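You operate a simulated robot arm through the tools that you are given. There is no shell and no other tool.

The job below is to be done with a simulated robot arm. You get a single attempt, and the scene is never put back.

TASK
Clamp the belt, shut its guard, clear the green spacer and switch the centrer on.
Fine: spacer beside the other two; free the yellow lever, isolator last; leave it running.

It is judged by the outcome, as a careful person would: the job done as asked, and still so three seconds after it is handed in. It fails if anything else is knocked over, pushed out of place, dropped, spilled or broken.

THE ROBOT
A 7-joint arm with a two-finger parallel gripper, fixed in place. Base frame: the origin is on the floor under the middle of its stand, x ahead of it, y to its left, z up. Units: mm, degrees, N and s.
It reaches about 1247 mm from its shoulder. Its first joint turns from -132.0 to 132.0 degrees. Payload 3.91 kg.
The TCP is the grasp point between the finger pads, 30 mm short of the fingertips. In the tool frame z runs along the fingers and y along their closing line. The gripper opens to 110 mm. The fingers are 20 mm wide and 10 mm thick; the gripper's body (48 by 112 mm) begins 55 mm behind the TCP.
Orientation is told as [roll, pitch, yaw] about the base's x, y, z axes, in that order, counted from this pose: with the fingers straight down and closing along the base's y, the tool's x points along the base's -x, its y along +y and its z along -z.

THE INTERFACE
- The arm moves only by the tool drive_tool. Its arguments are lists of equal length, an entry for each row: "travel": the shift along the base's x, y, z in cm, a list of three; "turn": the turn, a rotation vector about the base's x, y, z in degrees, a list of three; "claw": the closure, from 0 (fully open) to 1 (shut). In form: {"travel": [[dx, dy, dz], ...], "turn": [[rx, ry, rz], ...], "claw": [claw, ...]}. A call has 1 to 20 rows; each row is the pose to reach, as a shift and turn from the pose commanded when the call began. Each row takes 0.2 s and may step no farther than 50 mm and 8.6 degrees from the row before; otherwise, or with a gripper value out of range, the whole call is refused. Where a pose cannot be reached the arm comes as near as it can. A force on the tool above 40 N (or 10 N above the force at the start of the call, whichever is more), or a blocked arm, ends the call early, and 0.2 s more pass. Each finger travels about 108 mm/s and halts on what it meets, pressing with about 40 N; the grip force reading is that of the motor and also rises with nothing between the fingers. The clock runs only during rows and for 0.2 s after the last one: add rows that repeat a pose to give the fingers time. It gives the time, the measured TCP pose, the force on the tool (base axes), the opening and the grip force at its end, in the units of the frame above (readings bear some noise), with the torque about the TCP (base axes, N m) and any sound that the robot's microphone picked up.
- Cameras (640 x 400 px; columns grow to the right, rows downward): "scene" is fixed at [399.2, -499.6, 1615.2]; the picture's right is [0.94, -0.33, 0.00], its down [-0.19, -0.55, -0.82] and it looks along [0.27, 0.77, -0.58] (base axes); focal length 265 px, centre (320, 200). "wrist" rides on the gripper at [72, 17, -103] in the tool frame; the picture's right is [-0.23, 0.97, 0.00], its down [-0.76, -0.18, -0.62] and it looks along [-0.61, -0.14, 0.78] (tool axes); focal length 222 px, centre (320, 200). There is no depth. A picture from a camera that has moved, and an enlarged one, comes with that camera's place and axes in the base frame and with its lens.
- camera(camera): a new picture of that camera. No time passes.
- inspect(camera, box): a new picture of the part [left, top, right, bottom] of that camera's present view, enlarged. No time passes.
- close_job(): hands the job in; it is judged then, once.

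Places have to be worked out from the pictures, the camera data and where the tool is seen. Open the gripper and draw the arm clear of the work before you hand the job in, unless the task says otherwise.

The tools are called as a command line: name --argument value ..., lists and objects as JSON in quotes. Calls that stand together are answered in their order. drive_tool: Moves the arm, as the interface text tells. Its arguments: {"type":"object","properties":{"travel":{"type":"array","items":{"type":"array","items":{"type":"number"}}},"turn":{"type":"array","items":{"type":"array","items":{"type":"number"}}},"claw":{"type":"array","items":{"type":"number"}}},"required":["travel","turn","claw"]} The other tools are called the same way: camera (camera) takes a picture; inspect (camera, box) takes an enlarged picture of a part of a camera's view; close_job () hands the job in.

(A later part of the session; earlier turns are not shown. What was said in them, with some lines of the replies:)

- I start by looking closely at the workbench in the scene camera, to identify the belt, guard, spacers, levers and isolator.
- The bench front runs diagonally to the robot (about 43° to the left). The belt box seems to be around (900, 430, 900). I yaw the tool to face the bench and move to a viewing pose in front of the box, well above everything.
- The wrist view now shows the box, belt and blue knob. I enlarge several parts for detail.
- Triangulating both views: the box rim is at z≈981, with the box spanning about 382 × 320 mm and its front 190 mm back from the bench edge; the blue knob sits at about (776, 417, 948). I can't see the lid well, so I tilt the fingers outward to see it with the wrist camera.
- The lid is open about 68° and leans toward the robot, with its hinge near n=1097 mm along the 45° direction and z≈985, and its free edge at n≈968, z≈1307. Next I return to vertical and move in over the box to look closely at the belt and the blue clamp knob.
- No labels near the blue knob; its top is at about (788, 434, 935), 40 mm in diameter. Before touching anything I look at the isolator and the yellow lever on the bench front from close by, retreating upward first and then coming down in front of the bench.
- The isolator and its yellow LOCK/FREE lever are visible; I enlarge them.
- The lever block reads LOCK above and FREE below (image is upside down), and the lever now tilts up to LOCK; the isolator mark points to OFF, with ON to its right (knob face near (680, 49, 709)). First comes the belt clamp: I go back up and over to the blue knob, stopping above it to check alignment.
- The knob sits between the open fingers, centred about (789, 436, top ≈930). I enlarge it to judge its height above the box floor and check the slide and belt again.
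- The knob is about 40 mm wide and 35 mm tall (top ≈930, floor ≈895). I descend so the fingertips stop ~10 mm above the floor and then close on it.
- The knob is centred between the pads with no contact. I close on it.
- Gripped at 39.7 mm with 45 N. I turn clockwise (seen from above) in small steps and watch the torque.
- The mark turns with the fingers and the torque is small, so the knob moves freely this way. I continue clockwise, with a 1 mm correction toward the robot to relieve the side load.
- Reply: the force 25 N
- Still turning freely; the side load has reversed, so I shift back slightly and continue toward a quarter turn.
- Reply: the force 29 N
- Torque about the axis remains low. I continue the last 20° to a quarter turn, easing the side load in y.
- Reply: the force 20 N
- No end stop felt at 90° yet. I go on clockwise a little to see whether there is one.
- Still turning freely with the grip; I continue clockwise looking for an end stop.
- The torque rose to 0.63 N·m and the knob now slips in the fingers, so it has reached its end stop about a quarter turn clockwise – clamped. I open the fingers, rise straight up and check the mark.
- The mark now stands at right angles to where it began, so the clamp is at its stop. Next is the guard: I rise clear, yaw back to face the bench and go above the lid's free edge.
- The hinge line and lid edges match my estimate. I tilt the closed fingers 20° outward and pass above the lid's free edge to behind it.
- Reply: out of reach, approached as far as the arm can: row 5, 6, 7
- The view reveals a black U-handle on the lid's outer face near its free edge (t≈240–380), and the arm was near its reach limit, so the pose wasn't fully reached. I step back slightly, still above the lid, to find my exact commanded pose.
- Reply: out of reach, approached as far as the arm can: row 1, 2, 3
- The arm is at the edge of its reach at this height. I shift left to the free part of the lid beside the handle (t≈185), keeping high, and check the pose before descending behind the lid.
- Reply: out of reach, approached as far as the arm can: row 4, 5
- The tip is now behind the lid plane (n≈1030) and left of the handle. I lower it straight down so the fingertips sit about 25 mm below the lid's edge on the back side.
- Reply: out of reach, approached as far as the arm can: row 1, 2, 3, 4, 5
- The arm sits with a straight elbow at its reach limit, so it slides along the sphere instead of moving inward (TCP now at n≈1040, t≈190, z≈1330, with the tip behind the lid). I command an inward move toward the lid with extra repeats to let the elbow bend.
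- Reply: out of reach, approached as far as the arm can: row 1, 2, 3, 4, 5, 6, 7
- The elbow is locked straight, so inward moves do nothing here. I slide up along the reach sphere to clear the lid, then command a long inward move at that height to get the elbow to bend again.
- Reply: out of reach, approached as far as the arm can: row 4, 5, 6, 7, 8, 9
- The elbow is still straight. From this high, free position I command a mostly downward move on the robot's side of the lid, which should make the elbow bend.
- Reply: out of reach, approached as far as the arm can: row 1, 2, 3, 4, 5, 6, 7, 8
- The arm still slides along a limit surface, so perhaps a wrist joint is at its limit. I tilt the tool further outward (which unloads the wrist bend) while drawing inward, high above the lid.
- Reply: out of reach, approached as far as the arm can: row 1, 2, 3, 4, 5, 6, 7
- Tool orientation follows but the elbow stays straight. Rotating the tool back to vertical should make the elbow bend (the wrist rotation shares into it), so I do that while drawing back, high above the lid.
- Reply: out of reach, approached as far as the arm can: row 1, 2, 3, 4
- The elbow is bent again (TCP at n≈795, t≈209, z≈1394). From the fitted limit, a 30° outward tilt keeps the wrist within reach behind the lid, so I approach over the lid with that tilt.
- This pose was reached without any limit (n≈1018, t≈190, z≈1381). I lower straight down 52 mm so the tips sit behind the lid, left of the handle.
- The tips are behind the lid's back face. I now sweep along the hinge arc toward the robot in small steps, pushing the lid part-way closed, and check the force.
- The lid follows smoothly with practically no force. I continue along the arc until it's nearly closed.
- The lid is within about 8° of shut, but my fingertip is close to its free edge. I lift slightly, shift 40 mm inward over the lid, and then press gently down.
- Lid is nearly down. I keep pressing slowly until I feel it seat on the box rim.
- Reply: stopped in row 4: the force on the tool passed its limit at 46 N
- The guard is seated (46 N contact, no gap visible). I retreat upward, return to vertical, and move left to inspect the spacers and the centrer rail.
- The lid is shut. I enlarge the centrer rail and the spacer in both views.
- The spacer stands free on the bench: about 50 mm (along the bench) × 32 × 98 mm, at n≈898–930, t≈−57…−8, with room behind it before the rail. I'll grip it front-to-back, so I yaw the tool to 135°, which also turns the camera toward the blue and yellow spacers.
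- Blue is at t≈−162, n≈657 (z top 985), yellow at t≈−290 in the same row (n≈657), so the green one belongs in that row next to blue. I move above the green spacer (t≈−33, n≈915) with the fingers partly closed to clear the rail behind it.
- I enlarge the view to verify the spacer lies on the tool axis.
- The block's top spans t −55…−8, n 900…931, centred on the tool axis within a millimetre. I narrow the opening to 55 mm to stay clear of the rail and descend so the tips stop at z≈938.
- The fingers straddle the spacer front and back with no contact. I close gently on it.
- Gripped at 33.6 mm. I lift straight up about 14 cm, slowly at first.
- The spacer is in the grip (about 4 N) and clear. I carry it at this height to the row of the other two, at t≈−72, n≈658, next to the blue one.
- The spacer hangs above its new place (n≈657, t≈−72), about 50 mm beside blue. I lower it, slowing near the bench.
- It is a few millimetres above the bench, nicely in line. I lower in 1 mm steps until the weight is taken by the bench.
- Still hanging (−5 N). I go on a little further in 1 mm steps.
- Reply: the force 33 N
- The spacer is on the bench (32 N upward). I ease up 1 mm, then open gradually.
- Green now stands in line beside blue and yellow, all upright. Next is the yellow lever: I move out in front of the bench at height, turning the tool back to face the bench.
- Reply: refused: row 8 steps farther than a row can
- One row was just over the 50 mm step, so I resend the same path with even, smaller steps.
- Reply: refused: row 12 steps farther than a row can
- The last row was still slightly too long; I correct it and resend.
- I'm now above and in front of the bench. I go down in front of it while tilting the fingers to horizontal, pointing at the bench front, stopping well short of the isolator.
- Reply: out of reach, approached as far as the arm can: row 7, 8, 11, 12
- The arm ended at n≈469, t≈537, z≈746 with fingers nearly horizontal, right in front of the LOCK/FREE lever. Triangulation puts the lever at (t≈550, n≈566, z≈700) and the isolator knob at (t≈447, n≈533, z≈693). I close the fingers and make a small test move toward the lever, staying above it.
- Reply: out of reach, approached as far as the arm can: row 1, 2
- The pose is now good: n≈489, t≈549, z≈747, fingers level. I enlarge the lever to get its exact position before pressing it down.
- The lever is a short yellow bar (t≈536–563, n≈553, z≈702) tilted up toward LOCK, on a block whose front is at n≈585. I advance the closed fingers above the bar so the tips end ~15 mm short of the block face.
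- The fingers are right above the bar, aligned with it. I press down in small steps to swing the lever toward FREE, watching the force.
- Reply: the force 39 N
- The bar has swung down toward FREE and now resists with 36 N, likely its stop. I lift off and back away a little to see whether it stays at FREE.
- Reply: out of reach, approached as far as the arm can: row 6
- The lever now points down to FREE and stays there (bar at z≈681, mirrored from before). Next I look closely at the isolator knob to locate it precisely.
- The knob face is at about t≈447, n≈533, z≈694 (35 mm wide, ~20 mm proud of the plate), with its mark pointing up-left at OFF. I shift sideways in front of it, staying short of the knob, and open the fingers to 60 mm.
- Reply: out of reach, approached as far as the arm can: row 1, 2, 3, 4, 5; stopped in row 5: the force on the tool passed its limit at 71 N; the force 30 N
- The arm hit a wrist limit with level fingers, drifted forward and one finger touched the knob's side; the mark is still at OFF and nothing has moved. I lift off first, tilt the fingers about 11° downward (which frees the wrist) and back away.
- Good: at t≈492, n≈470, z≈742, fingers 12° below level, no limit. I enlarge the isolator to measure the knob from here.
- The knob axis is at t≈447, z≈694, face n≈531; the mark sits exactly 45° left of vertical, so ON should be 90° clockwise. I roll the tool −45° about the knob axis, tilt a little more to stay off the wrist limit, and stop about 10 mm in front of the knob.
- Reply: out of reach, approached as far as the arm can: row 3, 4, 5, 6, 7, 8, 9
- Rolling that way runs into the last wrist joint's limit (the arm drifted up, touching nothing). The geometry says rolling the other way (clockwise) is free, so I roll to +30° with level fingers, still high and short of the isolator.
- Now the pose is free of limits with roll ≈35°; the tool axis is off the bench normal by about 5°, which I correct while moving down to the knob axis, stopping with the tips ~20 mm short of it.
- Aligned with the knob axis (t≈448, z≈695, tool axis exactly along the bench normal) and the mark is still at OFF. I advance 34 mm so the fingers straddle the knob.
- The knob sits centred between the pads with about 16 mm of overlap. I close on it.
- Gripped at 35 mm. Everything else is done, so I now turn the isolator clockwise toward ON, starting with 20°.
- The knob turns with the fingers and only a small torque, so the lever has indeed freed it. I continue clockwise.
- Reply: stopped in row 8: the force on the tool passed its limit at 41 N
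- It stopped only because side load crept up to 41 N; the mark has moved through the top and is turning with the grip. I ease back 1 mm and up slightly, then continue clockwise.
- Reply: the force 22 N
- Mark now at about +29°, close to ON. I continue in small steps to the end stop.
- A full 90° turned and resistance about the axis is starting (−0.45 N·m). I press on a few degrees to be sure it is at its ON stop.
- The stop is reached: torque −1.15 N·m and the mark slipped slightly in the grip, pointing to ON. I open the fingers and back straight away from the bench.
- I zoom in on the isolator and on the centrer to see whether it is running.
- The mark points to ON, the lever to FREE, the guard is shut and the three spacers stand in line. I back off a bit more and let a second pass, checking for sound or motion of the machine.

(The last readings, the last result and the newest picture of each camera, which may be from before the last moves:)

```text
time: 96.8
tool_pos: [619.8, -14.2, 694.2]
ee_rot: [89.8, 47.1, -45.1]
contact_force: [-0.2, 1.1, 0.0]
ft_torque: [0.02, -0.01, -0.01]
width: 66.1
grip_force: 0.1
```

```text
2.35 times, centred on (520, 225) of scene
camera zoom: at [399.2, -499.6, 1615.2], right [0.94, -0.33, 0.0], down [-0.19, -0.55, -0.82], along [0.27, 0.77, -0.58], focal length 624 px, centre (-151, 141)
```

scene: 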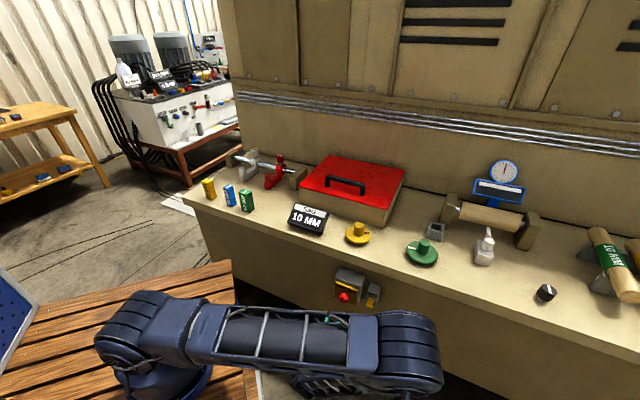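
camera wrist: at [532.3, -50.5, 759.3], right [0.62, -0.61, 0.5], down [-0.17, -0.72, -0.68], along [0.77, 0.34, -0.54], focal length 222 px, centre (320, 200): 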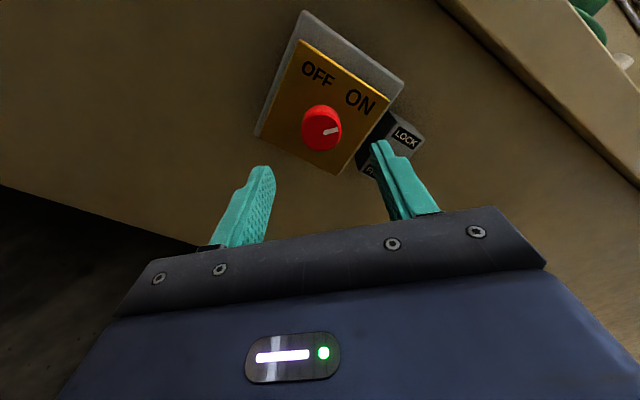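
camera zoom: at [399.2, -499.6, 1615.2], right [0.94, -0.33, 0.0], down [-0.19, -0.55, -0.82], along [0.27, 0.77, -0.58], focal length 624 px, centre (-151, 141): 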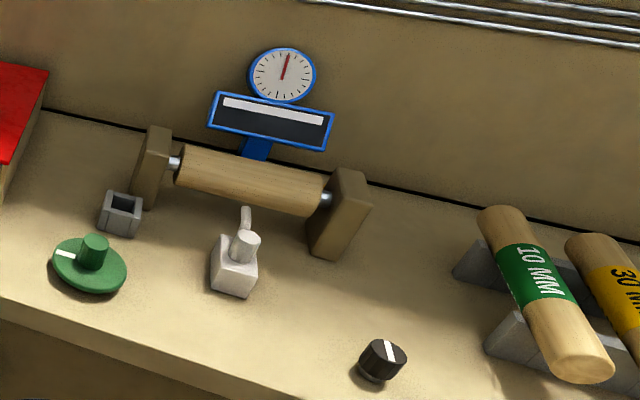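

Everything is still in place and the isolator stays at ON. I open the gripper fully and draw the arm further back from the bench front.

drive_tool --travel '[[-1.2, -1.2, 0], [-2.4, -2.4, 0], [-3.6, -3.6, 0.5], [-4.8, -4.8, 1.0], [-6, -6, 1.5]]' --turn '[[0, 0, 0], [0, 0, 0], [0, 0, 0], [0, 0, 0], [0, 0, 0]]' --claw '[0.3, 0.2, 0.1, 0, 0]'

camera --camera "wrist"

camera --camera "scene"

```text
time: 98.0
tool_pos: [561.4, -75.2, 711.6]
ee_rot: [89.8, 47.1, -45.1]
contact_force: [0.6, 0.6, -0.2]
ft_torque: [0.01, 0.0, 0.0]
width: 109.9
grip_force: 0.0
```

```text
taken
camera wrist: at [462.3, -120.8, 775.5], right [0.62, -0.61, 0.5], down [-0.17, -0.72, -0.68], along [0.77, 0.33, -0.54], focal length 222 px, centre (320, 200)
```

wrist: 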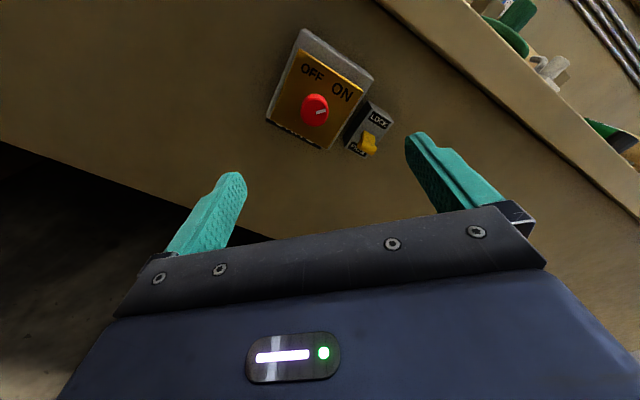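

```text
taken
```

scene: 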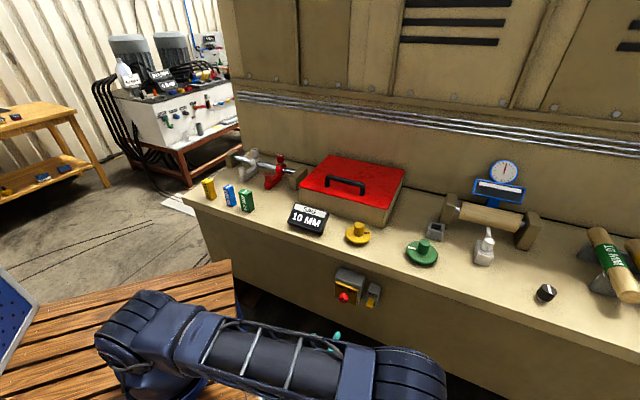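

The arm is clear. One last close look at the isolator and lever from here, and at the whole bench top.

inspect --camera "wrist" --box '[250, 20, 410, 170]'

inspect --camera "scene" --box '[180, 130, 460, 310]'

```text
2.67 times, centred on (330, 95) of wrist
camera zoom: at [462.3, -120.8, 775.5], right [0.62, -0.61, 0.5], down [-0.17, -0.72, -0.68], along [0.77, 0.33, -0.54], focal length 592 px, centre (293, 480)
```

zoom: 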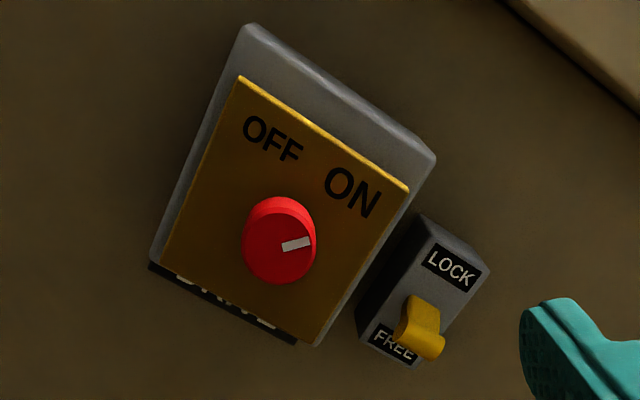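

```text
2.22 times, centred on (320, 220) of scene
camera zoom: at [399.2, -499.6, 1615.2], right [0.94, -0.33, 0.0], down [-0.19, -0.55, -0.82], along [0.27, 0.77, -0.58], focal length 589 px, centre (320, 156)
```

zoom: 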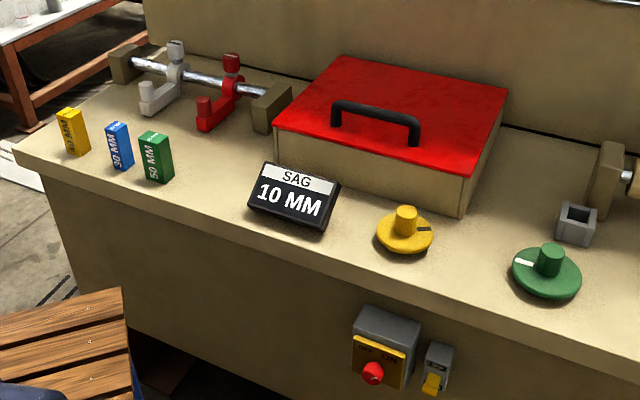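

The isolator reads ON, the lever is at FREE, and the guard is shut over the clamped belt. The green spacer stands beside the other two, and the arm is clear with the gripper open. I saw and heard no sign of the machine actually turning. The isolator is against its ON stop, so I hand the job in.

close_job

```text
The job is handed in.
```

I've done every step you asked for and handed the job in. I couldn't confirm the centrer is actually turning, because I saw no movement and heard no sound after switching on.

- **Belt clamp:** I turned the blue knob in the belt box a quarter turn clockwise, to its stop. I took clockwise as the clamping direction because the knob has no label. I didn't touch the yellow dial or check the sag against the "SAG 10 MM" sign.
- **Guard:** the red lid is shut and resting on the box rim.
- **Green spacer:** it stands upright in line with the other two, about 50 mm from the blue one.
- **Yellow lever:** it is pushed down to FREE and stayed there.
- **Isolator:** I turned it last, clockwise to its ON stop, and left it on.

While I was lining up on the isolator, one finger bumped the side of its knob and the arm stopped on force. The knob still read OFF, and I saw nothing else moved.

The gripper is open and the arm is about 150 mm clear of the isolator.
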